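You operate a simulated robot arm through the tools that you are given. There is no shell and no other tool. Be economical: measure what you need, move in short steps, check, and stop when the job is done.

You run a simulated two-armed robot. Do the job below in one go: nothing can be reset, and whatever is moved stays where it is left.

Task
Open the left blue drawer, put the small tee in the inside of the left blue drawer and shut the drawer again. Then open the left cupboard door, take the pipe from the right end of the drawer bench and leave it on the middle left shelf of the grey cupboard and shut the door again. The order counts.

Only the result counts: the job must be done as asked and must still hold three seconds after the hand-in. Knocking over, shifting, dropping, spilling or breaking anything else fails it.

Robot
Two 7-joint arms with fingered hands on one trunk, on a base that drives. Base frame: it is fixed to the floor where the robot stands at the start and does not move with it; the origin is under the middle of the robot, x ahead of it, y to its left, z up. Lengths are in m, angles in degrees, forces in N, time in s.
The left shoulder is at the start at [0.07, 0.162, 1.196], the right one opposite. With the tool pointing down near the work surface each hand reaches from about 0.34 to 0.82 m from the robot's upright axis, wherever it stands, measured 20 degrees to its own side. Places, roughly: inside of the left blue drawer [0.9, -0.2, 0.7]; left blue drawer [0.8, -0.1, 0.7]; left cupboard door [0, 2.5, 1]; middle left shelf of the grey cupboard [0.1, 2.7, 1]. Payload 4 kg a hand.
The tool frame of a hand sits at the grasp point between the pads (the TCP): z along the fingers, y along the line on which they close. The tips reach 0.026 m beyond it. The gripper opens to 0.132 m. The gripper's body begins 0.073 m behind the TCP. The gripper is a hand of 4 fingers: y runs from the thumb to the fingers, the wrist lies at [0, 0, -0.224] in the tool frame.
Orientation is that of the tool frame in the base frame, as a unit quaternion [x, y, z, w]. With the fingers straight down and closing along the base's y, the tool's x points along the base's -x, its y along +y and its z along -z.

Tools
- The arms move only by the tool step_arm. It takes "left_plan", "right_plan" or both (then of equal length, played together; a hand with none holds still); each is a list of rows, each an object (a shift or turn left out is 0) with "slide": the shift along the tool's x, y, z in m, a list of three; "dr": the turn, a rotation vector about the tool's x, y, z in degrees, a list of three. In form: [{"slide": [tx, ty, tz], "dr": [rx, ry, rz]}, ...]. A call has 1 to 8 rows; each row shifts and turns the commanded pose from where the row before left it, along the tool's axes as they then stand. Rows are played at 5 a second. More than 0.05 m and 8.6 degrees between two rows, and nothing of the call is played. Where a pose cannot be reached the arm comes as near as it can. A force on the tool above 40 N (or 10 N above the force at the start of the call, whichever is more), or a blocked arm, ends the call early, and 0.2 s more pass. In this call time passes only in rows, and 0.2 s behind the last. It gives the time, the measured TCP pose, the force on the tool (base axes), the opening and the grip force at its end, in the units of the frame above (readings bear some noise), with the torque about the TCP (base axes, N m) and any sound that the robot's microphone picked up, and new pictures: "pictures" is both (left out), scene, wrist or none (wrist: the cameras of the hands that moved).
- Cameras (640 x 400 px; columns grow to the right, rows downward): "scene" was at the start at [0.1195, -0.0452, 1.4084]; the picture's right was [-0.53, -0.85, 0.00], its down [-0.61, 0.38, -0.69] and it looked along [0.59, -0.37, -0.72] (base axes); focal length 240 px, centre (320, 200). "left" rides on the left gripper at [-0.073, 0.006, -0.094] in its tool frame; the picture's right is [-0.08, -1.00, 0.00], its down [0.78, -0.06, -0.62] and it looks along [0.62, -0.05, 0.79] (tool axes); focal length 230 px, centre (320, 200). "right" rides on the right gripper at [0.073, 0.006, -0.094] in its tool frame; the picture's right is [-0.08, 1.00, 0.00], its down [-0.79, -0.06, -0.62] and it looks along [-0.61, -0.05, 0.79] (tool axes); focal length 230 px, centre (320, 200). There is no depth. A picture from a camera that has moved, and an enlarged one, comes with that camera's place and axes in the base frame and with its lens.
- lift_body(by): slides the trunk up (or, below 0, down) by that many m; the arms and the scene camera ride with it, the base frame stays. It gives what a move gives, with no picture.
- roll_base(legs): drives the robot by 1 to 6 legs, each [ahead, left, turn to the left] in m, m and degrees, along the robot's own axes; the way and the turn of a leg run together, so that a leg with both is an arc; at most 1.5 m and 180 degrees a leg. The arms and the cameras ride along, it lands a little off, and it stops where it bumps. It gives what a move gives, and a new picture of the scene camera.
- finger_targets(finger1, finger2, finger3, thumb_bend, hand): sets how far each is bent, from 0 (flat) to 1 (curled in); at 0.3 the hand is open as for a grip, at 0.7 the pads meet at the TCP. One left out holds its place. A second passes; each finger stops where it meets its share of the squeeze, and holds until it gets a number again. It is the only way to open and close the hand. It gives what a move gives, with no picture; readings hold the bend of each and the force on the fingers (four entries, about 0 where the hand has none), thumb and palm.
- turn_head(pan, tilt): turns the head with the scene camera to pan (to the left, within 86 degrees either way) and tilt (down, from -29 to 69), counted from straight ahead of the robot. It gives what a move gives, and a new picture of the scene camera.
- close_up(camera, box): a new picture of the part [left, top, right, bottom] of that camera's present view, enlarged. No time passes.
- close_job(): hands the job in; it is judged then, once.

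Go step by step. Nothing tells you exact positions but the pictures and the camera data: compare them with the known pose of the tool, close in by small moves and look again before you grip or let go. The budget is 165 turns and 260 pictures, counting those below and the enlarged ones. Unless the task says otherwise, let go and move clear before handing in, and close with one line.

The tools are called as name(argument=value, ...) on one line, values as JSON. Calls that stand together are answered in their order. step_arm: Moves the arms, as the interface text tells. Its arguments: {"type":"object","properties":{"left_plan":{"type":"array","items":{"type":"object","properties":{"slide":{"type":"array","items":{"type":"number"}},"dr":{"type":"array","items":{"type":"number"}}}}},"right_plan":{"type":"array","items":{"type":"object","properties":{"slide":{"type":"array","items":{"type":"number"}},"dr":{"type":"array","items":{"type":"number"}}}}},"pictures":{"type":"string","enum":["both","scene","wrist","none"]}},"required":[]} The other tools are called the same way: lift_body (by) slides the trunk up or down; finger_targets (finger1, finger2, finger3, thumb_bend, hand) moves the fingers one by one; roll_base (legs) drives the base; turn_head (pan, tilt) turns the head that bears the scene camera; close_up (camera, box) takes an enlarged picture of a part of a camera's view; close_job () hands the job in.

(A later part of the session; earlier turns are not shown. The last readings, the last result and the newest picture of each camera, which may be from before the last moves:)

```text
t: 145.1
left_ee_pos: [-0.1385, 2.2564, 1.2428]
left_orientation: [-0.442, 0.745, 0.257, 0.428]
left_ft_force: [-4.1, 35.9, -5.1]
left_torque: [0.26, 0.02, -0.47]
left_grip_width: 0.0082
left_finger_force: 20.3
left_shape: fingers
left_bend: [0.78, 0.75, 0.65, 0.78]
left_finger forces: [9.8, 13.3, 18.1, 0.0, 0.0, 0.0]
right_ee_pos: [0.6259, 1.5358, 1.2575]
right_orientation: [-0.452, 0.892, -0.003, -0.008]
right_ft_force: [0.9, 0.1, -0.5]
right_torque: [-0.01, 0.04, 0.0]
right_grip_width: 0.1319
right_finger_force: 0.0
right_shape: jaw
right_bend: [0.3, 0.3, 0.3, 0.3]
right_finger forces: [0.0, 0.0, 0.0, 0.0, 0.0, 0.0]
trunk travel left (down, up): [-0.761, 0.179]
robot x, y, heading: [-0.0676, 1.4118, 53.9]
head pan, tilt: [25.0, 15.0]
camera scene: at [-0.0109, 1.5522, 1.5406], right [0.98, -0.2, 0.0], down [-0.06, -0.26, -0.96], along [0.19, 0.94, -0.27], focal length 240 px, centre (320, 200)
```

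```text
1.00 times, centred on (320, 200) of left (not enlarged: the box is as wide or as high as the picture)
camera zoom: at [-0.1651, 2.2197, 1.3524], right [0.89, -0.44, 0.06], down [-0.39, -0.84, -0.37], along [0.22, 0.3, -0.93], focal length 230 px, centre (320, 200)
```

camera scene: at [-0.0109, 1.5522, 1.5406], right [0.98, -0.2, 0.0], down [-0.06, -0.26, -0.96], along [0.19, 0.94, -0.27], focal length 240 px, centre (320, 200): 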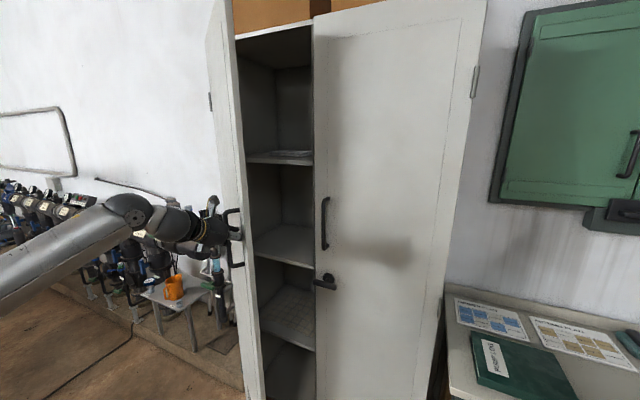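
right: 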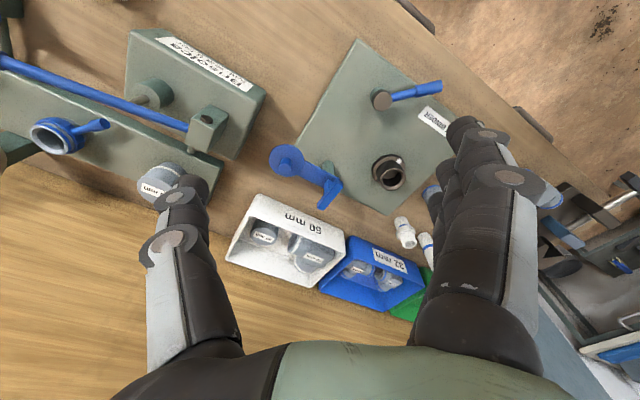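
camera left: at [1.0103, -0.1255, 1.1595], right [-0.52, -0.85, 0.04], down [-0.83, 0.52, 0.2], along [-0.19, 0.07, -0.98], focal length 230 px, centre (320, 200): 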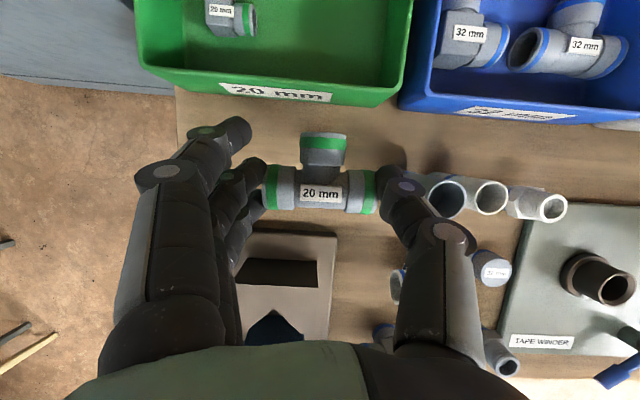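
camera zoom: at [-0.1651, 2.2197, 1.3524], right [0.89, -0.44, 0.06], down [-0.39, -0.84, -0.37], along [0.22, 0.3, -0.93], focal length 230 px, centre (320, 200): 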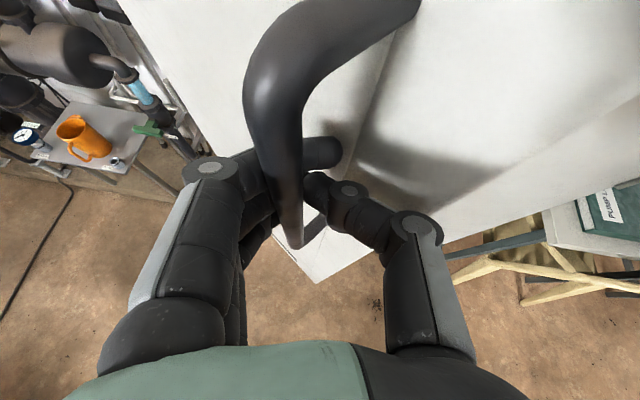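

The hook still holds; to keep the hand aligned with the door I pivot the base around the handle while continuing the arc.

roll_base(legs=[[0.05, -0.062, 10]])

roll_base(legs=[[0.07, -0.05, 10]])

```text
t: 146.1
left_ee_pos: [-0.1985, 2.2501, 1.2454]
left_orientation: [-0.488, 0.712, 0.283, 0.417]
left_ft_force: [-3.0, 35.9, -8.2]
left_torque: [0.52, -0.33, -0.79]
left_grip_width: 0.0086
left_finger_force: 17.9
left_shape: fingers
left_bend: [0.79, 0.74, 0.64, 0.76]
left_finger forces: [5.5, 0.0, 19.2, 0.0, 10.6, 0.0]
right_ee_pos: [0.6469, 1.6232, 1.2658]
right_orientation: [-0.504, 0.864, -0.003, -0.002]
right_ft_force: [0.1, -0.7, -0.1]
right_torque: [-0.06, -0.05, -0.03]
right_grip_width: 0.1319
right_finger_force: 0.0
right_shape: jaw
right_bend: [0.3, 0.3, 0.3, 0.3]
right_finger forces: [0.0, 0.0, 0.0, 0.1, 0.0, 0.0]
trunk travel left (down, up): [-0.761, 0.179]
robot x, y, heading: [-0.0142, 1.419, 60.5]
head pan, tilt: [25.0, 15.0]
stopped in leg 1: the force on the tool passed its limit (the readings are from after the stop); the commanded pose is now the measured one
camera scene: at [0.0103, 1.5635, 1.5414], right [1.0, -0.08, 0.01], down [-0.01, -0.26, -0.96], along [0.08, 0.96, -0.27], focal length 240 px, centre (320, 200)
```

scene: 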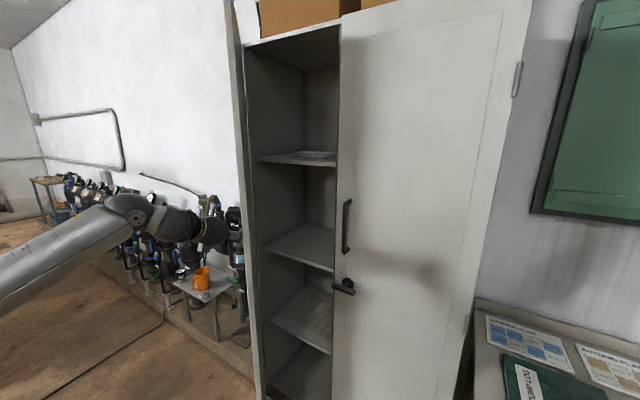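

```text
t: 147.2
left_ee_pos: [-0.2599, 2.2474, 1.2464]
left_orientation: [-0.546, 0.668, 0.319, 0.391]
left_ft_force: [4.6, 27.3, -6.2]
left_torque: [0.28, 0.11, -1.25]
left_grip_width: 0.0113
left_finger_force: 42.1
left_shape: fingers
left_bend: [0.76, 0.75, 0.72, 0.67]
left_finger forces: [15.2, 8.0, 5.0, 0.1, 55.6, 0.1]
right_ee_pos: [0.6812, 1.7818, 1.262]
right_orientation: [-0.579, 0.815, -0.003, -0.004]
right_ft_force: [-0.7, 0.5, 0.0]
right_torque: [-0.03, -0.04, 0.03]
right_grip_width: 0.1319
right_finger_force: 0.0
right_shape: jaw
right_bend: [0.3, 0.3, 0.3, 0.3]
right_finger forces: [0.1, 0.0, 0.1, 0.0, 0.0, 0.0]
trunk travel left (down, up): [-0.761, 0.179]
robot x, y, heading: [0.0588, 1.4603, 70.8]
head pan, tilt: [25.0, 15.0]
camera scene: at [0.0667, 1.609, 1.5414], right [0.99, 0.1, 0.0], down [0.03, -0.26, -0.96], along [-0.1, 0.96, -0.27], focal length 240 px, centre (320, 200)
```

scene: 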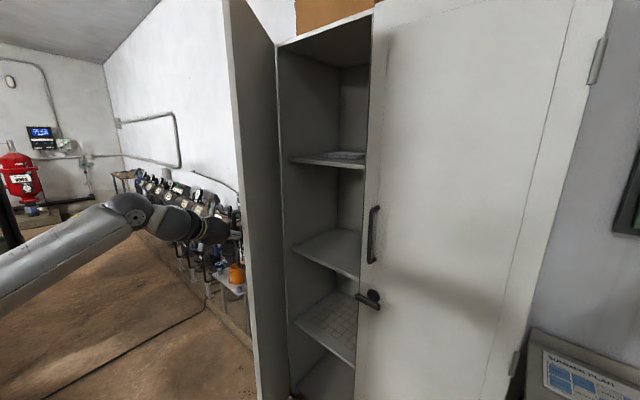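

The door is ~52° open. I release the handle and back off, then I'll push it wider from the inside with the right hand.

finger_targets(hand="left", finger1=0.4, finger2=0.4, finger3=0.4, thumb_bend=0.5)

close_up(camera="left", box=[0, 0, 640, 400])

```text
t: 148.2
left_ee_pos: [-0.2577, 2.2405, 1.2538]
left_orientation: [-0.545, 0.667, 0.322, 0.392]
left_ft_force: [-0.6, 0.1, 0.0]
left_torque: [0.03, 0.01, 0.02]
left_grip_width: 0.0872
left_finger_force: 0.1
left_shape: fingers
left_bend: [0.4, 0.4, 0.4, 0.5]
left_finger forces: [0.0, 0.0, 0.0, 0.0, 0.0, 0.0]
right_ee_pos: [0.6819, 1.7737, 1.2634]
right_orientation: [-0.579, 0.815, 0.001, -0.002]
right_ft_force: [-0.2, 0.8, -0.4]
right_torque: [-0.02, 0.0, 0.01]
right_grip_width: 0.1321
right_finger_force: 0.2
right_shape: jaw
right_bend: [0.3, 0.3, 0.3, 0.3]
right_finger forces: [0.1, 0.0, 0.0, 0.0, 0.0, 0.0]
trunk travel left (down, up): [-0.761, 0.179]
robot x, y, heading: [0.0617, 1.4612, 71.1]
head pan, tilt: [25.0, 15.0]
```

```text
1.00 times, centred on (320, 200) of left (not enlarged: the box is as wide or as high as the picture)
camera zoom: at [-0.2734, 2.1958, 1.3621], right [0.98, -0.16, 0.07], down [-0.12, -0.91, -0.39], along [0.12, 0.37, -0.92], focal length 230 px, centre (320, 200)
```

zoom: 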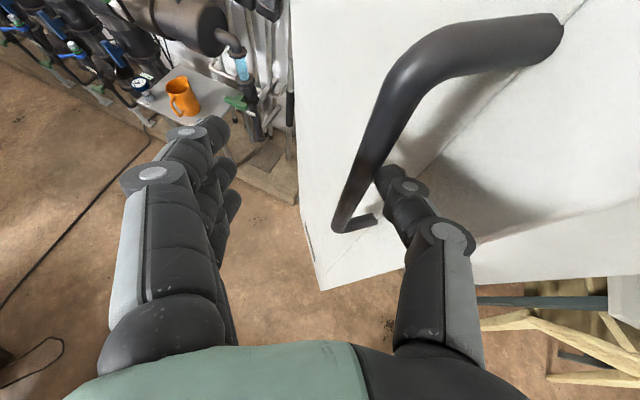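

roll_base(legs=[[-0.14, -0.05, 0]])

close_up(camera="left", box=[0, 0, 640, 400])

turn_head(pan=10, tilt=25)

```text
t: 149.6
left_ee_pos: [-0.2585, 2.0945, 1.2509]
left_orientation: [-0.546, 0.668, 0.321, 0.391]
left_ft_force: [-0.4, 0.3, -0.4]
left_torque: [-0.02, -0.02, 0.0]
left_grip_width: 0.0872
left_finger_force: 0.0
left_shape: fingers
left_bend: [0.4, 0.4, 0.4, 0.5]
left_finger forces: [0.1, 0.0, 0.0, 0.1, 0.1, 0.1]
right_ee_pos: [0.6832, 1.6294, 1.2608]
right_orientation: [-0.58, 0.815, -0.001, -0.004]
right_ft_force: [-0.1, 0.4, -0.8]
right_torque: [-0.01, -0.04, -0.02]
right_grip_width: 0.1318
right_finger_force: 0.0
right_shape: jaw
right_bend: [0.3, 0.3, 0.3, 0.3]
right_finger forces: [0.0, 0.0, 0.0, 0.1, 0.1, 0.0]
trunk travel left (down, up): [-0.761, 0.179]
robot x, y, heading: [0.0641, 1.3154, 70.7]
head pan, tilt: [25.0, 15.0]
camera scene: at [0.0701, 1.4559, 1.5418], right [0.99, 0.1, 0.0], down [0.03, -0.26, -0.97], along [-0.1, 0.96, -0.26], focal length 240 px, centre (320, 200)
```

scene: 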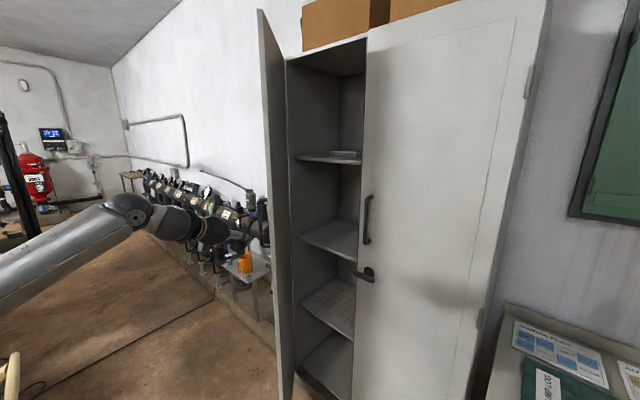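

```text
1.00 times, centred on (320, 200) of left (not enlarged: the box is as wide or as high as the picture)
camera zoom: at [-0.2733, 2.0513, 1.3599], right [0.99, -0.16, 0.07], down [-0.12, -0.92, -0.38], along [0.12, 0.37, -0.92], focal length 230 px, centre (320, 200)
```

zoom: 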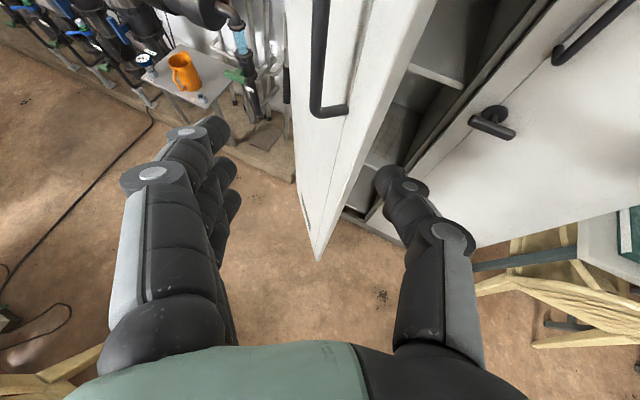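

```text
t: 150.3
left_ee_pos: [-0.2579, 2.0901, 1.2535]
left_orientation: [-0.546, 0.667, 0.322, 0.391]
left_ft_force: [0.4, -0.2, 0.4]
left_torque: [0.01, -0.04, 0.01]
left_grip_width: 0.0874
left_finger_force: 0.0
left_shape: fingers
left_bend: [0.4, 0.4, 0.4, 0.5]
left_finger forces: [0.0, 0.0, 0.0, 0.0, 0.0, 0.0]
right_ee_pos: [0.6836, 1.6275, 1.2639]
right_orientation: [-0.58, 0.815, 0.0, -0.002]
right_ft_force: [0.8, -0.6, -1.0]
right_torque: [0.02, 0.01, 0.03]
right_grip_width: 0.1319
right_finger_force: 0.0
right_shape: jaw
right_bend: [0.3, 0.3, 0.3, 0.3]
right_finger forces: [0.0, 0.1, 0.0, 0.1, 0.0, 0.0]
trunk travel left (down, up): [-0.761, 0.179]
robot x, y, heading: [0.0604, 1.3167, 70.8]
head pan, tilt: [10.0, 25.0]
camera scene: at [0.0943, 1.4497, 1.5261], right [0.99, -0.16, 0.0], down [-0.07, -0.42, -0.91], along [0.14, 0.9, -0.42], focal length 240 px, centre (320, 200)
```

scene: 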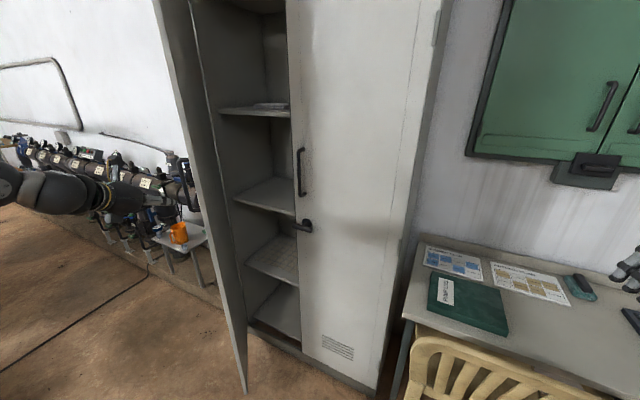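

The hand is clear and just in front of the door's free edge. I make a fist, go round the edge to the inside and push the door further left.

finger_targets(hand="left", finger1=0.72, finger2=0.72, finger3=0.72, thumb_bend=0.72)

roll_base(legs=[[-0.022, -0.08, 0], [0.13, -0.037, 0]])

close_up(camera="left", box=[0, 0, 640, 400])

```text
t: 151.3
left_ee_pos: [-0.2594, 2.0919, 1.2522]
left_orientation: [-0.545, 0.667, 0.322, 0.392]
left_ft_force: [-0.8, -0.8, -0.6]
left_torque: [0.03, 0.03, -0.03]
left_grip_width: 0.0107
left_finger_force: 0.1
left_shape: fingers
left_bend: [0.72, 0.71, 0.72, 0.72]
left_finger forces: [0.0, 0.0, 0.0, 0.0, 0.0, 0.0]
right_ee_pos: [0.6824, 1.6289, 1.2631]
right_orientation: [-0.58, 0.815, 0.0, -0.003]
right_ft_force: [-1.2, 0.3, 0.4]
right_torque: [-0.03, 0.03, 0.02]
right_grip_width: 0.132
right_finger_force: 0.1
right_shape: jaw
right_bend: [0.3, 0.3, 0.3, 0.3]
right_finger forces: [0.0, 0.0, 0.0, 0.0, 0.0, 0.0]
trunk travel left (down, up): [-0.761, 0.179]
robot x, y, heading: [0.0641, 1.313, 70.8]
head pan, tilt: [10.0, 25.0]
```

```text
t: 153.3
left_ee_pos: [-0.1141, 2.1517, 1.2553]
left_orientation: [-0.545, 0.667, 0.322, 0.392]
left_ft_force: [0.9, -0.1, -0.3]
left_torque: [-0.03, 0.03, -0.01]
left_grip_width: 0.0108
left_finger_force: 0.0
left_shape: fingers
left_bend: [0.72, 0.71, 0.72, 0.72]
left_finger forces: [0.1, 0.0, 0.0, 0.1, 0.1, 0.0]
right_ee_pos: [0.8275, 1.6891, 1.2639]
right_orientation: [-0.581, 0.814, 0.0, -0.002]
right_ft_force: [0.2, -0.2, 0.2]
right_torque: [0.03, -0.02, 0.01]
right_grip_width: 0.132
right_finger_force: 0.0
right_shape: jaw
right_bend: [0.3, 0.3, 0.3, 0.3]
right_finger forces: [0.0, 0.1, 0.1, 0.0, 0.0, 0.1]
trunk travel left (down, up): [-0.761, 0.179]
robot x, y, heading: [0.2055, 1.3793, 70.8]
head pan, tilt: [10.0, 25.0]
camera scene: at [0.2392, 1.5105, 1.5263], right [0.99, -0.16, 0.0], down [-0.07, -0.42, -0.91], along [0.14, 0.9, -0.42], focal length 240 px, centre (320, 200)
```

scene: 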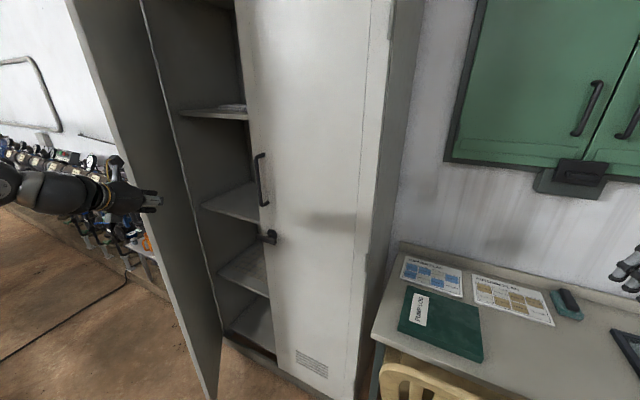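

```text
1.00 times, centred on (320, 200) of left (not enlarged: the box is as wide or as high as the picture)
camera zoom: at [-0.1291, 2.1082, 1.3631], right [0.99, -0.16, 0.06], down [-0.12, -0.91, -0.39], along [0.12, 0.37, -0.92], focal length 230 px, centre (320, 200)
```

zoom: 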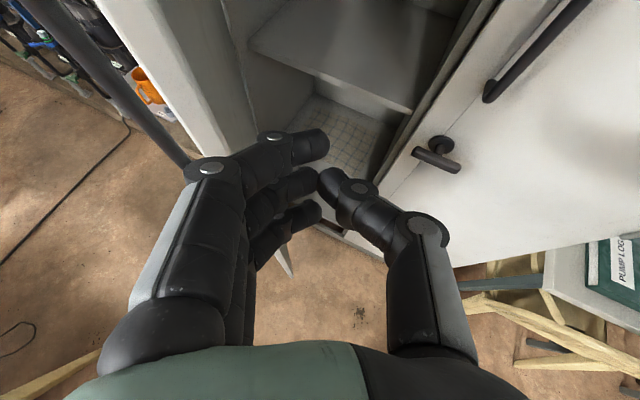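

The fist is inside the door edge; I push left.

roll_base(legs=[[0.012, 0.17, 0]])

roll_base(legs=[[-0.026, 0.163, 0]])

```text
t: 154.5
left_ee_pos: [-0.1894, 2.1836, 1.2501]
left_orientation: [-0.54, 0.678, 0.317, 0.386]
left_ft_force: [2.4, -14.3, 4.6]
left_torque: [0.21, 0.02, -0.14]
left_grip_width: 0.0115
left_finger_force: 9.8
left_shape: fingers
left_bend: [0.79, 0.74, 0.72, 0.69]
left_finger forces: [9.3, 9.6, 0.0, 0.0, 0.0, 0.0]
right_ee_pos: [0.7449, 1.7249, 1.2602]
right_orientation: [-0.58, 0.815, 0.004, -0.005]
right_ft_force: [0.4, 0.9, 0.3]
right_torque: [-0.01, 0.07, 0.0]
right_grip_width: 0.132
right_finger_force: 0.1
right_shape: jaw
right_bend: [0.3, 0.3, 0.3, 0.3]
right_finger forces: [0.0, 0.0, 0.1, 0.1, 0.1, 0.0]
trunk travel left (down, up): [-0.761, 0.179]
robot x, y, heading: [0.1177, 1.4191, 70.6]
head pan, tilt: [10.0, 25.0]
stopped in leg 1: the force on the tool passed its limit (the readings are from after the stop); the commanded pose is now the measured one
camera scene: at [0.157, 1.546, 1.5262], right [0.99, -0.16, -0.01], down [-0.07, -0.41, -0.91], along [0.14, 0.9, -0.42], focal length 240 px, centre (320, 200)
```

scene: 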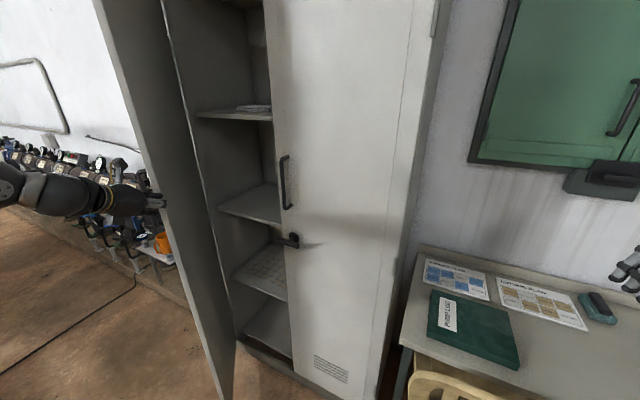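

```text
t: 155.4
left_ee_pos: [-0.2326, 2.1819, 1.2415]
left_orientation: [-0.54, 0.686, 0.31, 0.377]
left_ft_force: [2.3, -23.8, 3.2]
left_torque: [0.35, 0.02, -0.02]
left_grip_width: 0.0112
left_finger_force: 13.8
left_shape: fingers
left_bend: [0.79, 0.74, 0.72, 0.69]
left_finger forces: [16.1, 11.9, 0.0, 0.1, 0.0, 0.0]
right_ee_pos: [0.7027, 1.7303, 1.2609]
right_orientation: [-0.581, 0.814, 0.004, -0.005]
right_ft_force: [0.1, 0.1, -0.5]
right_torque: [0.01, 0.05, -0.01]
right_grip_width: 0.1319
right_finger_force: 0.0
right_shape: jaw
right_bend: [0.3, 0.3, 0.3, 0.3]
right_finger forces: [0.0, 0.0, 0.0, 0.0, 0.1, 0.0]
trunk travel left (down, up): [-0.761, 0.179]
robot x, y, heading: [0.0746, 1.4208, 71.4]
head pan, tilt: [10.0, 25.0]
stopped in leg 1: the force on the tool passed its limit (the readings are from after the stop); the commanded pose is now the measured one
camera scene: at [0.1154, 1.5498, 1.5263], right [0.99, -0.15, -0.01], down [-0.07, -0.41, -0.91], along [0.14, 0.9, -0.42], focal length 240 px, centre (320, 200)
```

scene: 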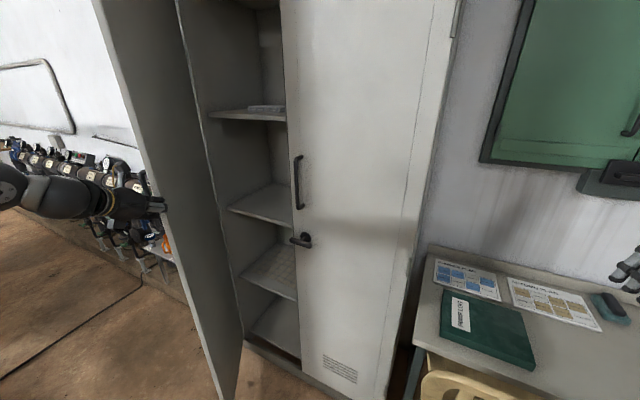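

close_up(camera="left", box=[0, 0, 640, 400])

```text
1.00 times, centred on (320, 200) of left (not enlarged: the box is as wide or as high as the picture)
camera zoom: at [-0.246, 2.1431, 1.352], right [0.98, -0.18, 0.05], down [-0.16, -0.92, -0.35], along [0.11, 0.33, -0.94], focal length 230 px, centre (320, 200)
```

zoom: 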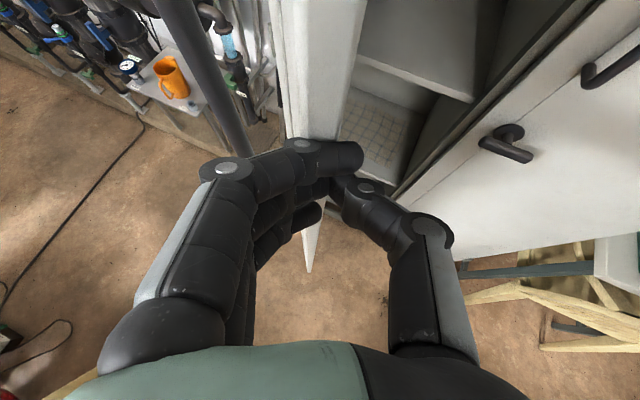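

The fingertips rest on the door's edge face, not inside. I back off, step right, go 9 cm deeper, and push again.

roll_base(legs=[[-0.04, 0, 0], [-0.027, -0.096, 0], [0.15, -0.04, 0]])

close_up(camera="left", box=[0, 0, 640, 400])

```text
t: 158.1
left_ee_pos: [-0.0839, 2.2221, 1.237]
left_orientation: [-0.542, 0.684, 0.307, 0.379]
left_ft_force: [0.0, -0.4, 0.0]
left_torque: [0.0, 0.02, 0.02]
left_grip_width: 0.012
left_finger_force: 0.1
left_shape: fingers
left_bend: [0.72, 0.72, 0.72, 0.7]
left_finger forces: [0.0, 0.1, 0.0, 0.0, 0.0, 0.1]
right_ee_pos: [0.8502, 1.7672, 1.2624]
right_orientation: [-0.58, 0.814, 0.0, -0.003]
right_ft_force: [-0.6, 1.1, -0.9]
right_torque: [-0.03, -0.01, -0.03]
right_grip_width: 0.1321
right_finger_force: 0.1
right_shape: jaw
right_bend: [0.3, 0.3, 0.3, 0.3]
right_finger forces: [0.1, 0.1, 0.0, 0.1, 0.0, 0.1]
trunk travel left (down, up): [-0.761, 0.179]
robot x, y, heading: [0.2324, 1.4549, 70.8]
head pan, tilt: [10.0, 25.0]
camera scene: at [0.261, 1.5897, 1.5262], right [0.99, -0.16, 0.0], down [-0.07, -0.42, -0.91], along [0.14, 0.9, -0.42], focal length 240 px, centre (320, 200)
```

scene: 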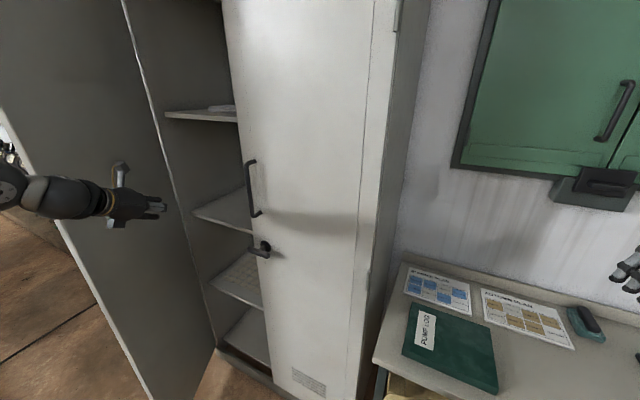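

```text
1.00 times, centred on (320, 200) of left (not enlarged: the box is as wide or as high as the picture)
camera zoom: at [-0.0981, 2.1845, 1.3479], right [0.98, -0.18, 0.06], down [-0.15, -0.93, -0.35], along [0.12, 0.33, -0.94], focal length 230 px, centre (320, 200)
```

zoom: 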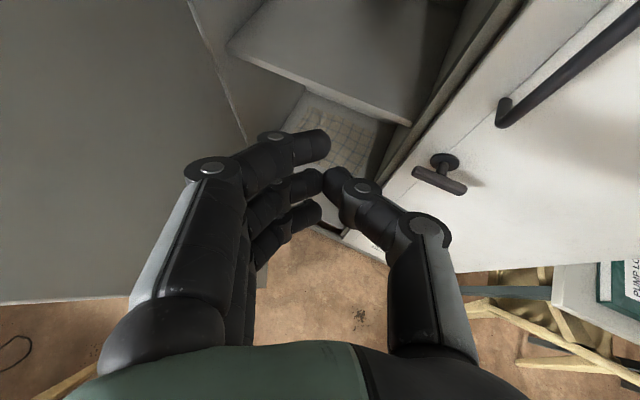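

roll_base(legs=[[-0.02, 0.15, 0]])

roll_base(legs=[[-0.03, 0.14, 0]])

```text
t: 159.4
left_ee_pos: [-0.2273, 2.2541, 1.2386]
left_orientation: [-0.541, 0.685, 0.308, 0.378]
left_ft_force: [-0.3, -0.6, -0.2]
left_torque: [0.0, 0.02, 0.0]
left_grip_width: 0.0116
left_finger_force: 0.0
left_shape: fingers
left_bend: [0.72, 0.72, 0.72, 0.7]
left_finger forces: [0.1, 0.0, 0.0, 0.0, 0.0, 0.0]
right_ee_pos: [0.7078, 1.7985, 1.2602]
right_orientation: [-0.579, 0.815, 0.001, -0.005]
right_ft_force: [0.0, -0.6, 0.4]
right_torque: [0.03, 0.01, 0.05]
right_grip_width: 0.1318
right_finger_force: 0.0
right_shape: jaw
right_bend: [0.3, 0.3, 0.3, 0.3]
right_finger forces: [0.0, 0.0, 0.0, 0.0, 0.0, 0.1]
trunk travel left (down, up): [-0.761, 0.179]
robot x, y, heading: [0.0815, 1.4864, 70.9]
head pan, tilt: [10.0, 25.0]
camera scene: at [0.118, 1.6216, 1.5259], right [0.99, -0.16, 0.0], down [-0.07, -0.42, -0.91], along [0.14, 0.89, -0.42], focal length 240 px, centre (320, 200)
```

scene: 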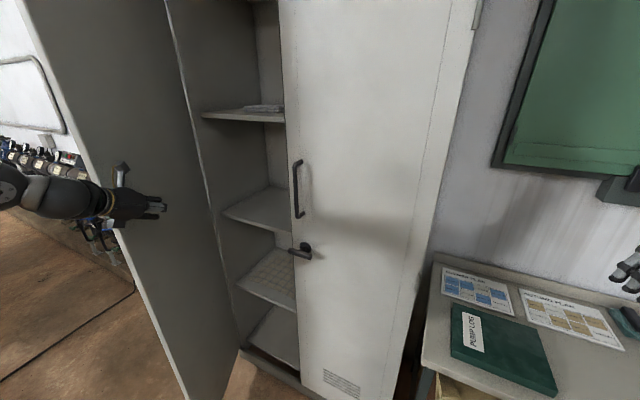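

```text
t: 160.8
left_ee_pos: [-0.3694, 2.272, 1.239]
left_orientation: [-0.541, 0.685, 0.308, 0.379]
left_ft_force: [0.7, -0.5, 0.3]
left_torque: [0.01, 0.01, -0.02]
left_grip_width: 0.0118
left_finger_force: 0.1
left_shape: fingers
left_bend: [0.72, 0.72, 0.72, 0.7]
left_finger forces: [0.0, 0.0, 0.0, 0.0, 0.0, 0.1]
right_ee_pos: [0.5648, 1.8154, 1.2611]
right_orientation: [-0.579, 0.815, 0.001, -0.005]
right_ft_force: [0.0, -0.1, -0.4]
right_torque: [-0.01, 0.02, -0.03]
right_grip_width: 0.132
right_finger_force: 0.1
right_shape: jaw
right_bend: [0.3, 0.3, 0.3, 0.3]
right_finger forces: [0.0, 0.1, 0.0, 0.0, 0.0, 0.0]
trunk travel left (down, up): [-0.761, 0.179]
robot x, y, heading: [-0.0598, 1.5019, 70.8]
head pan, tilt: [10.0, 25.0]
camera scene: at [-0.0242, 1.6388, 1.5259], right [0.99, -0.16, 0.0], down [-0.07, -0.42, -0.91], along [0.14, 0.9, -0.42], focal length 240 px, centre (320, 200)
```

scene: 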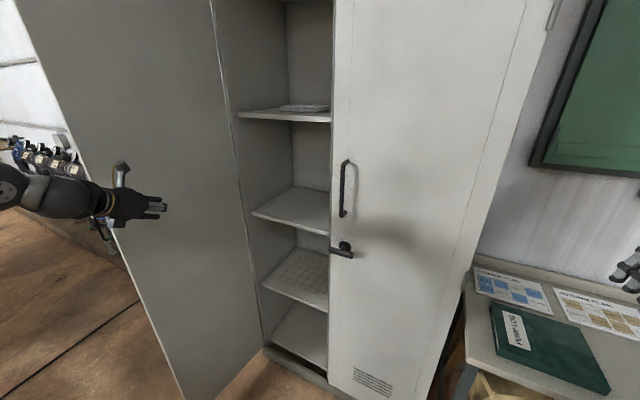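

roll_base(legs=[[-0.03, 0.1, 0]])

close_up(camera="left", box=[0, 0, 640, 400])

```text
t: 162.0
left_ee_pos: [-0.4723, 2.2771, 1.2384]
left_orientation: [-0.54, 0.686, 0.308, 0.378]
left_ft_force: [0.7, -0.1, 0.2]
left_torque: [0.04, 0.03, 0.04]
left_grip_width: 0.0116
left_finger_force: 0.1
left_shape: fingers
left_bend: [0.72, 0.72, 0.72, 0.7]
left_finger forces: [0.0, 0.0, 0.1, 0.0, 0.0, 0.0]
right_ee_pos: [0.4605, 1.82, 1.2599]
right_orientation: [-0.578, 0.816, 0.002, -0.005]
right_ft_force: [-0.2, 0.6, -0.2]
right_torque: [0.02, 0.04, -0.01]
right_grip_width: 0.1319
right_finger_force: 0.0
right_shape: jaw
right_bend: [0.3, 0.3, 0.3, 0.3]
right_finger forces: [0.0, 0.1, 0.0, 0.1, 0.0, 0.0]
trunk travel left (down, up): [-0.761, 0.179]
robot x, y, heading: [-0.165, 1.5079, 71.1]
head pan, tilt: [10.0, 25.0]
camera scene: at [-0.1285, 1.6441, 1.5259], right [0.99, -0.16, 0.0], down [-0.07, -0.42, -0.91], along [0.14, 0.89, -0.42], focal length 240 px, centre (320, 200)
```

scene: 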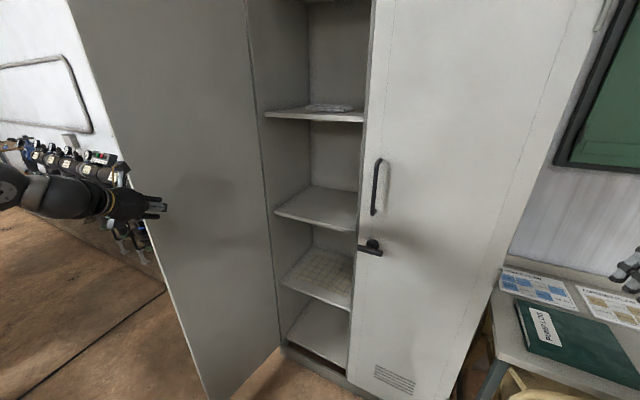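

```text
1.00 times, centred on (320, 200) of left (not enlarged: the box is as wide or as high as the picture)
camera zoom: at [-0.4866, 2.2391, 1.3486], right [0.98, -0.19, 0.05], down [-0.16, -0.92, -0.35], along [0.11, 0.33, -0.94], focal length 230 px, centre (320, 200)
```

zoom: 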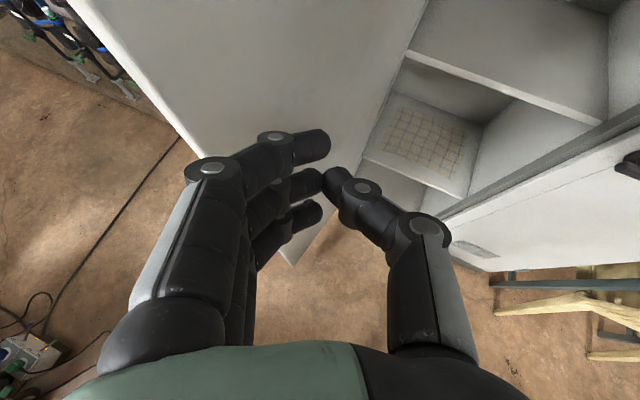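

The door is now fully open and the middle left shelf (z≈1.03) is accessible. I withdraw and drive over to the bench's right end for the pipe.

roll_base(legs=[[-0.42, -0.19, 0], [0, 0, -106], [0, -1.45, 0]])

turn_head(pan=-15, tilt=25)

```text
t: 176.2
left_ee_pos: [-0.1684, -0.0984, 1.2371]
left_orientation: [0.234, 0.841, -0.125, 0.472]
left_ft_force: [0.4, 0.7, -0.8]
left_torque: [-0.03, 0.01, 0.01]
left_grip_width: 0.0115
left_finger_force: 0.1
left_shape: fingers
left_bend: [0.72, 0.72, 0.72, 0.7]
left_finger forces: [0.0, 0.0, 0.0, 0.1, 0.1, 0.1]
right_ee_pos: [-0.8883, -0.8507, 1.2619]
right_orientation: [0.316, 0.949, 0.004, -0.001]
right_ft_force: [0.0, -0.4, 0.0]
right_torque: [-0.01, 0.0, 0.0]
right_grip_width: 0.1318
right_finger_force: 0.1
right_shape: jaw
right_bend: [0.3, 0.3, 0.3, 0.3]
right_finger forces: [0.1, 0.1, 0.1, 0.0, 0.0, 0.0]
trunk travel left (down, up): [-0.761, 0.179]
robot x, y, heading: [-0.9978, -0.1614, -36.6]
head pan, tilt: [10.0, 25.0]
camera scene: at [-0.874, -0.2365, 1.5259], right [-0.45, -0.89, 0.0], down [-0.38, 0.19, -0.91], along [0.81, -0.41, -0.42], focal length 240 px, centre (320, 200)
```

scene: 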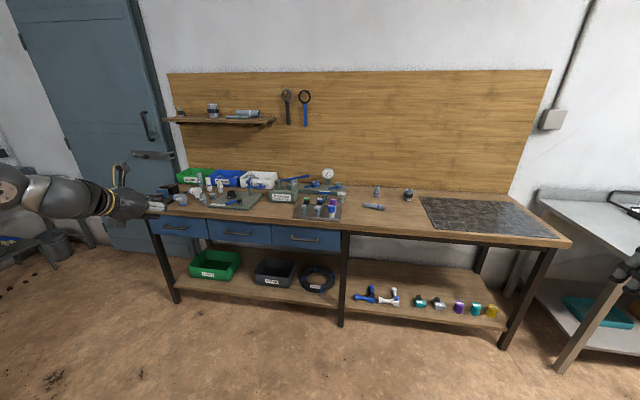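

```text
t: 177.1
left_ee_pos: [-0.1693, -0.1003, 1.2372]
left_orientation: [0.234, 0.841, -0.124, 0.472]
left_ft_force: [0.8, 0.9, -0.3]
left_torque: [0.01, 0.01, -0.03]
left_grip_width: 0.0116
left_finger_force: 0.1
left_shape: fingers
left_bend: [0.72, 0.72, 0.72, 0.7]
left_finger forces: [0.1, 0.1, 0.0, 0.0, 0.1, 0.0]
right_ee_pos: [-0.8873, -0.8516, 1.2614]
right_orientation: [0.316, 0.949, 0.004, -0.002]
right_ft_force: [-0.1, -0.4, 0.1]
right_torque: [-0.02, 0.0, -0.03]
right_grip_width: 0.1319
right_finger_force: 0.1
right_shape: jaw
right_bend: [0.3, 0.3, 0.3, 0.3]
right_finger forces: [0.0, 0.0, 0.1, 0.0, 0.0, 0.0]
trunk travel left (down, up): [-0.761, 0.179]
robot x, y, heading: [-0.9993, -0.1649, -36.6]
head pan, tilt: [-15.0, 25.0]
camera scene: at [-0.8995, -0.2678, 1.5259], right [-0.78, -0.62, 0.0], down [-0.26, 0.33, -0.91], along [0.56, -0.71, -0.42], focal length 240 px, centre (320, 200)
```

scene: 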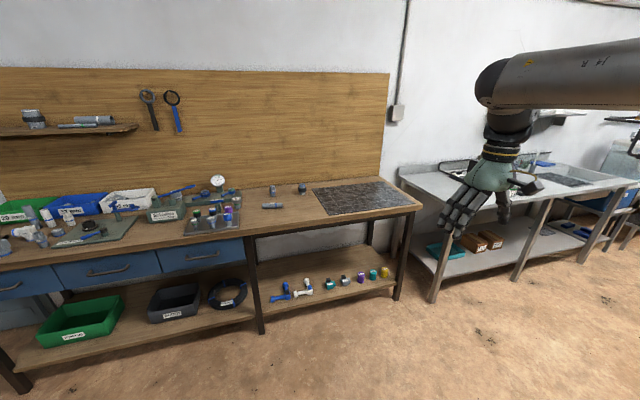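

I see the pipe at about fwd 0.77, lat -0.84 on the bench's right part. I turn to heading 55° so that the bench is on my right, then sidestep toward it.

roll_base(legs=[[0, 0, 91.6], [-0.62, 0, 0], [0, -0.75, 0]])

turn_head(pan=-60, tilt=40)

close_up(camera="right", box=[0, 0, 640, 400])

```text
t: 188.1
left_ee_pos: [-0.8377, -0.263, 1.2362]
left_orientation: [-0.448, 0.749, 0.256, 0.415]
left_ft_force: [-0.3, -0.1, 0.4]
left_torque: [-0.01, 0.0, 0.0]
left_grip_width: 0.0115
left_finger_force: 0.0
left_shape: fingers
left_bend: [0.72, 0.72, 0.72, 0.7]
left_finger forces: [0.0, 0.1, 0.0, 0.0, 0.1, 0.1]
right_ee_pos: [-0.0511, -0.9405, 1.2615]
right_orientation: [-0.47, 0.883, 0.001, -0.004]
right_ft_force: [0.1, -0.2, -0.6]
right_torque: [-0.02, 0.01, 0.01]
right_grip_width: 0.132
right_finger_force: 0.0
right_shape: jaw
right_bend: [0.3, 0.3, 0.3, 0.3]
right_finger forces: [0.1, 0.0, 0.0, 0.0, 0.1, 0.0]
trunk travel left (down, up): [-0.761, 0.179]
robot x, y, heading: [-0.7294, -1.089, 56.3]
head pan, tilt: [-15.0, 25.0]
camera scene: at [-0.633, -0.9858, 1.5259], right [0.66, -0.75, 0.0], down [-0.32, -0.28, -0.91], along [0.68, 0.6, -0.42], focal length 240 px, centre (320, 200)
```

scene: 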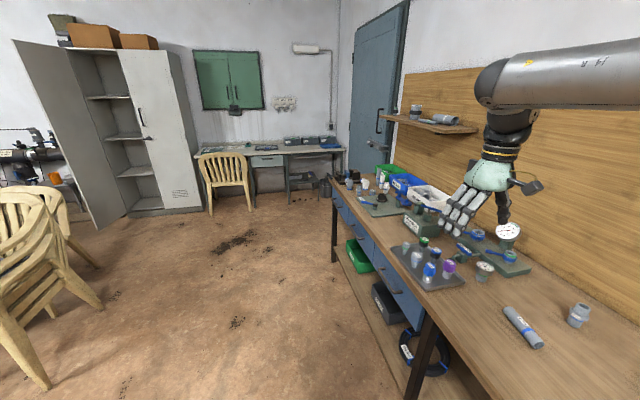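

```text
t: 189.2
left_ee_pos: [-0.8382, -0.2633, 1.236]
left_orientation: [-0.449, 0.748, 0.257, 0.415]
left_ft_force: [0.3, 0.3, 0.2]
left_torque: [0.02, 0.01, 0.0]
left_grip_width: 0.0117
left_finger_force: 0.1
left_shape: fingers
left_bend: [0.72, 0.72, 0.72, 0.7]
left_finger forces: [0.0, 0.0, 0.1, 0.0, 0.1, 0.0]
right_ee_pos: [-0.0486, -0.9412, 1.2611]
right_orientation: [-0.47, 0.883, 0.0, -0.004]
right_ft_force: [0.0, 0.3, 0.0]
right_torque: [-0.03, 0.04, -0.01]
right_grip_width: 0.1322
right_finger_force: 0.0
right_shape: jaw
right_bend: [0.3, 0.3, 0.3, 0.3]
right_finger forces: [0.1, 0.0, 0.0, 0.0, 0.0, 0.1]
trunk travel left (down, up): [-0.761, 0.179]
robot x, y, heading: [-0.7292, -1.0832, 56.0]
head pan, tilt: [-60.0, 40.0]
camera scene: at [-0.6169, -1.0524, 1.5027], right [-0.06, -1.0, 0.0], down [-0.64, 0.04, -0.77], along [0.76, -0.05, -0.64], focal length 240 px, centre (320, 200)
```

scene: 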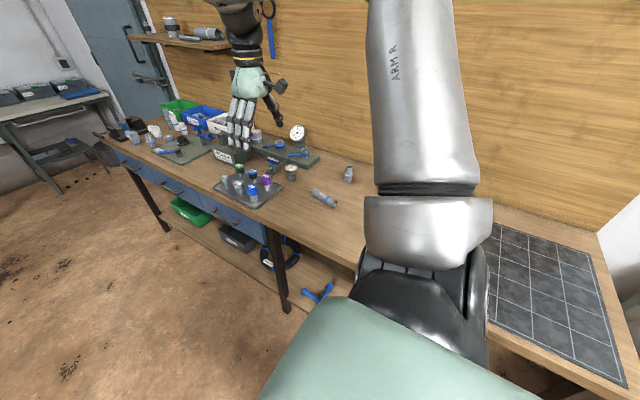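

```text
1.00 times, centred on (320, 200) of right (not enlarged: the box is as wide or as high as the picture)
camera zoom: at [-0.095, -0.9982, 1.355], right [-0.78, 0.62, 0.01], down [0.49, 0.62, 0.61], along [0.38, 0.48, -0.79], focal length 230 px, centre (320, 200)
```

zoom: 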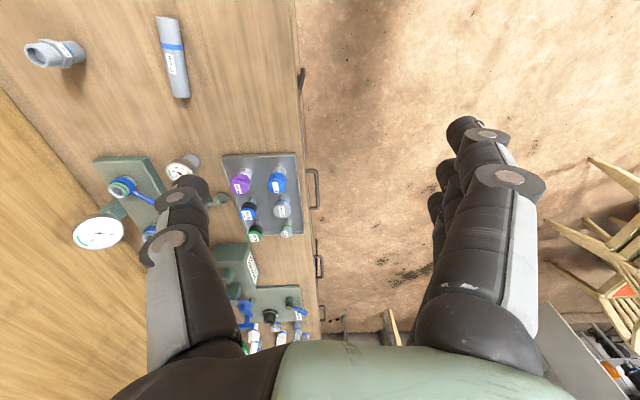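

Pipe centre ≈ (0.145, -1.119), axis heading ≈45°. I yaw and tilt the right hand to match, slide it outward and sidestep closer.

step_arm(right_plan=[{"slide": [0, -0.035, 0], "dr": [0, 0, 5.5]}, {"slide": [0, -0.035, 0], "dr": [0, 0, 5.5]}, {"dr": [0, -8.3, 0]}, {"dr": [0, -8.3, 0]}, {"dr": [0, -8.3, 0]}, {"dr": [0, -8.3, 0]}], pictures="none")

roll_base(legs=[[-0.04, -0.18, 0]])

close_up(camera="right", box=[0, 0, 640, 400])

```text
t: 190.6
left_ee_pos: [-0.837, -0.267, 1.238]
left_orientation: [-0.448, 0.749, 0.257, 0.415]
left_ft_force: [-0.5, -0.6, 0.6]
left_torque: [0.0, 0.02, 0.0]
left_grip_width: 0.0113
left_finger_force: 0.0
left_shape: fingers
left_bend: [0.72, 0.72, 0.72, 0.7]
left_finger forces: [0.1, 0.1, 0.0, 0.1, 0.0, 0.0]
right_ee_pos: [0.0064, -0.9853, 1.2618]
right_orientation: [-0.366, 0.886, 0.111, 0.262]
right_ft_force: [0.2, -0.3, -0.2]
right_torque: [0.03, 0.01, 0.02]
right_grip_width: 0.1321
right_finger_force: 0.1
right_shape: jaw
right_bend: [0.3, 0.3, 0.3, 0.3]
right_finger forces: [0.1, 0.1, 0.1, 0.1, 0.0, 0.1]
trunk travel left (down, up): [-0.761, 0.179]
robot x, y, heading: [-0.7315, -1.0869, 56.2]
head pan, tilt: [-60.0, 40.0]
```

```text
t: 192.1
left_ee_pos: [-0.7128, -0.3949, 1.2348]
left_orientation: [-0.45, 0.748, 0.255, 0.415]
left_ft_force: [-0.2, -0.1, -0.2]
left_torque: [-0.02, -0.01, -0.04]
left_grip_width: 0.0117
left_finger_force: 0.1
left_shape: fingers
left_bend: [0.72, 0.72, 0.72, 0.7]
left_finger forces: [0.1, 0.0, 0.0, 0.0, 0.1, 0.1]
right_ee_pos: [0.1309, -1.1126, 1.263]
right_orientation: [-0.367, 0.886, 0.108, 0.261]
right_ft_force: [-0.3, 0.2, -0.7]
right_torque: [0.02, 0.0, -0.03]
right_grip_width: 0.1319
right_finger_force: 0.2
right_shape: jaw
right_bend: [0.3, 0.3, 0.3, 0.3]
right_finger forces: [0.0, 0.0, 0.0, 0.1, 0.0, 0.0]
trunk travel left (down, up): [-0.761, 0.179]
robot x, y, heading: [-0.6027, -1.2202, 56.2]
head pan, tilt: [-60.0, 40.0]
camera scene: at [-0.4927, -1.1827, 1.5027], right [-0.06, -1.0, 0.0], down [-0.64, 0.04, -0.77], along [0.77, -0.05, -0.64], focal length 240 px, centre (320, 200)
```

scene: 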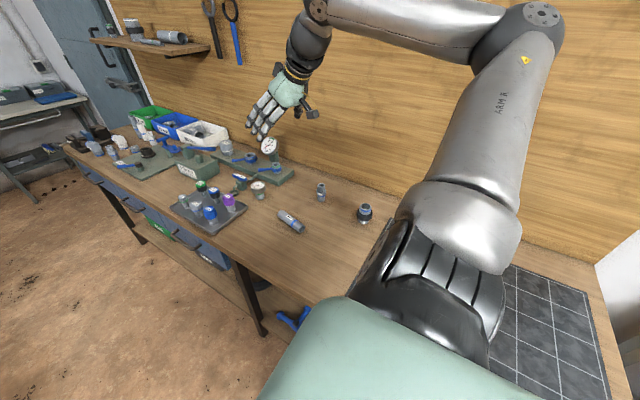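

```text
1.00 times, centred on (320, 200) of right (not enlarged: the box is as wide or as high as the picture)
camera zoom: at [0.047, -1.1883, 1.3009], right [-0.66, 0.75, 0.04], down [0.27, 0.19, 0.94], along [0.7, 0.64, -0.33], focal length 230 px, centre (320, 200)
```

zoom: 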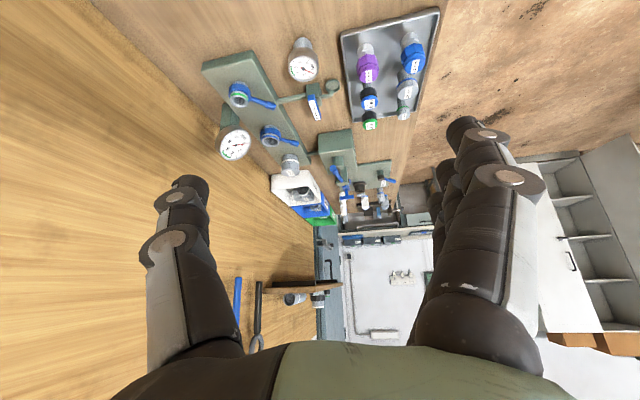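

Alignment good from the head camera (pipe centre ≈ (0.146, -1.118)). I lower partly with the trunk and partly with the arm.

lift_body(by=-0.2)

step_arm(right_plan=[{"slide": [0.018, 0, 0.028]}, {"slide": [0.018, 0, 0.028]}, {"slide": [0.018, 0, 0.028]}], pictures="both")

```text
t: 194.3
left_ee_pos: [-0.7124, -0.3965, 1.0366]
left_orientation: [-0.45, 0.748, 0.257, 0.415]
left_ft_force: [-0.5, 0.7, -0.4]
left_torque: [-0.04, -0.02, -0.02]
left_grip_width: 0.0115
left_finger_force: 0.2
left_shape: fingers
left_bend: [0.72, 0.72, 0.72, 0.7]
left_finger forces: [0.0, 0.0, 0.0, 0.1, 0.0, 0.0]
right_ee_pos: [0.133, -1.1153, 1.0614]
right_orientation: [-0.368, 0.886, 0.111, 0.259]
right_ft_force: [0.1, 0.0, 0.0]
right_torque: [-0.01, 0.0, 0.02]
right_grip_width: 0.1318
right_finger_force: 0.0
right_shape: jaw
right_bend: [0.3, 0.3, 0.3, 0.3]
right_finger forces: [0.0, 0.1, 0.1, 0.0, 0.0, 0.0]
trunk travel left (down, up): [-0.561, 0.379]
robot x, y, heading: [-0.6046, -1.2194, 56.5]
head pan, tilt: [-60.0, 40.0]
```

```text
t: 195.1
left_ee_pos: [-0.7113, -0.3959, 1.0363]
left_orientation: [-0.449, 0.748, 0.257, 0.415]
left_ft_force: [-0.3, 0.2, 0.3]
left_torque: [0.02, 0.02, 0.03]
left_grip_width: 0.0117
left_finger_force: 0.1
left_shape: fingers
left_bend: [0.72, 0.72, 0.72, 0.7]
left_finger forces: [0.0, 0.0, 0.0, 0.1, 0.0, 0.0]
right_ee_pos: [0.1314, -1.1122, 0.9598]
right_orientation: [-0.367, 0.886, 0.11, 0.261]
right_ft_force: [0.3, -0.3, 0.3]
right_torque: [0.03, 0.0, 0.0]
right_grip_width: 0.1321
right_finger_force: 0.1
right_shape: jaw
right_bend: [0.3, 0.3, 0.3, 0.3]
right_finger forces: [0.0, 0.0, 0.1, 0.0, 0.0, 0.0]
trunk travel left (down, up): [-0.561, 0.379]
robot x, y, heading: [-0.6003, -1.2193, 56.3]
head pan, tilt: [-60.0, 40.0]
camera scene: at [-0.4894, -1.1855, 1.3026], right [-0.06, -1.0, 0.0], down [-0.64, 0.04, -0.77], along [0.76, -0.05, -0.64], focal length 240 px, centre (320, 200)
camera right: at [0.0481, -1.1895, 0.9987], right [-0.66, 0.75, 0.05], down [0.28, 0.19, 0.94], along [0.7, 0.64, -0.33], focal length 230 px, centre (320, 200)
```

scene: 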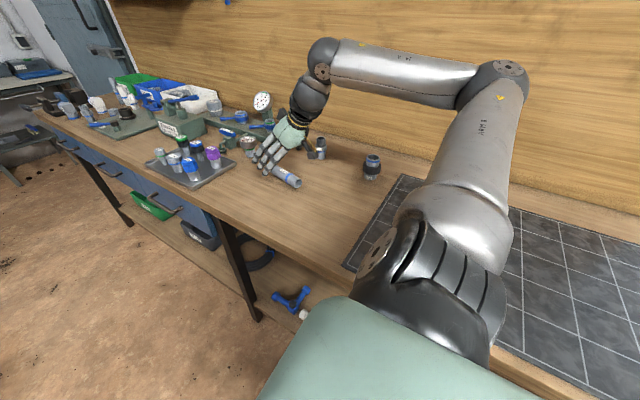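
right: 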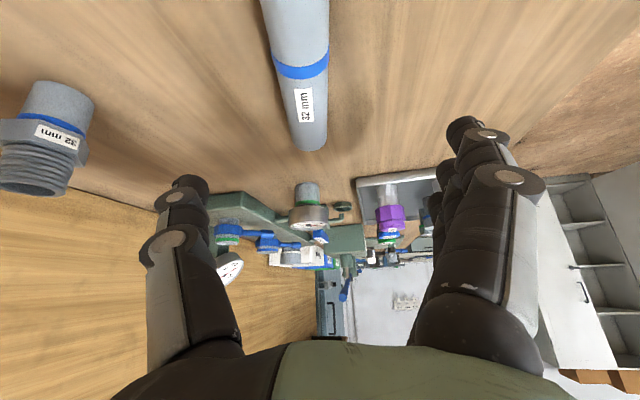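

Pipe is nearly centred; I correct 7 mm sideways and 10 mm ahead, then lower 4.5 cm.

step_arm(right_plan=[{"slide": [-0.0084, -0.0075, 0.0054]}, {"slide": [0.0245, 0, 0.0378]}], pictures="wrist")

```text
t: 195.7
left_ee_pos: [-0.7105, -0.3954, 1.0368]
left_orientation: [-0.45, 0.748, 0.258, 0.414]
left_ft_force: [0.5, 0.3, 0.2]
left_torque: [0.03, -0.02, 0.04]
left_grip_width: 0.0119
left_finger_force: 0.0
left_shape: fingers
left_bend: [0.72, 0.72, 0.72, 0.7]
left_finger forces: [0.0, 0.0, 0.0, 0.0, 0.0, 0.0]
right_ee_pos: [0.1429, -1.1105, 0.9167]
right_orientation: [-0.367, 0.886, 0.111, 0.26]
right_ft_force: [0.3, -0.3, -0.3]
right_torque: [-0.02, -0.02, 0.01]
right_grip_width: 0.1317
right_finger_force: 0.0
right_shape: jaw
right_bend: [0.3, 0.3, 0.3, 0.3]
right_finger forces: [0.1, 0.1, 0.0, 0.0, 0.1, 0.1]
trunk travel left (down, up): [-0.561, 0.379]
robot x, y, heading: [-0.6009, -1.221, 56.3]
head pan, tilt: [-60.0, 40.0]
camera right: at [0.0602, -1.1863, 0.9549], right [-0.66, 0.75, 0.05], down [0.28, 0.18, 0.94], along [0.7, 0.64, -0.33], focal length 230 px, centre (320, 200)
```

right: 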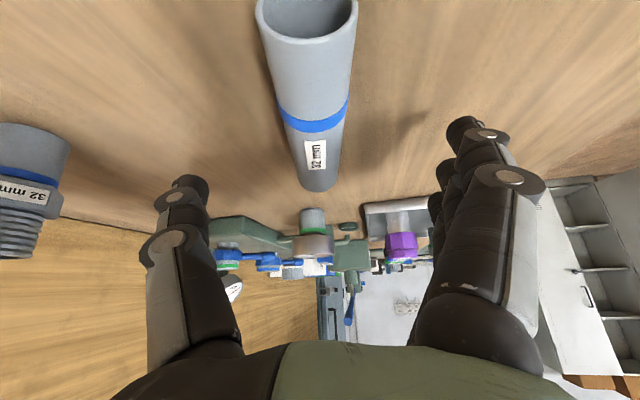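

step_arm(right_plan=[{"slide": [0.0065, 0, 0.0101]}, {"slide": [0.005, 0, 0.008]}], pictures="wrist")

```text
t: 196.3
left_ee_pos: [-0.7118, -0.3963, 1.0363]
left_orientation: [-0.45, 0.748, 0.257, 0.415]
left_ft_force: [-0.9, 0.2, 0.0]
left_torque: [-0.02, 0.0, -0.01]
left_grip_width: 0.0119
left_finger_force: 0.2
left_shape: fingers
left_bend: [0.72, 0.72, 0.72, 0.7]
left_finger forces: [0.0, 0.0, 0.1, 0.0, 0.0, 0.1]
right_ee_pos: [0.1435, -1.1118, 0.8954]
right_orientation: [-0.368, 0.886, 0.111, 0.26]
right_ft_force: [0.5, 0.3, 0.2]
right_torque: [0.0, 0.0, 0.05]
right_grip_width: 0.1318
right_finger_force: 0.0
right_shape: jaw
right_bend: [0.3, 0.3, 0.3, 0.3]
right_finger forces: [0.2, 0.0, 0.1, 0.0, 0.0, 0.1]
trunk travel left (down, up): [-0.561, 0.379]
robot x, y, heading: [-0.6037, -1.2194, 56.2]
head pan, tilt: [-60.0, 40.0]
camera right: at [0.0605, -1.1877, 0.9336], right [-0.66, 0.75, 0.05], down [0.28, 0.19, 0.94], along [0.7, 0.64, -0.33], focal length 230 px, centre (320, 200)
```

right: 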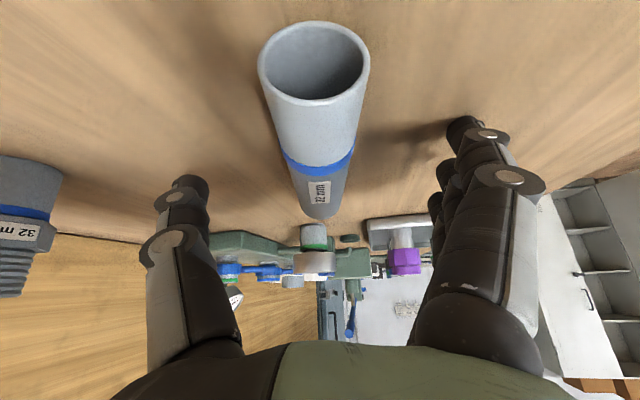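

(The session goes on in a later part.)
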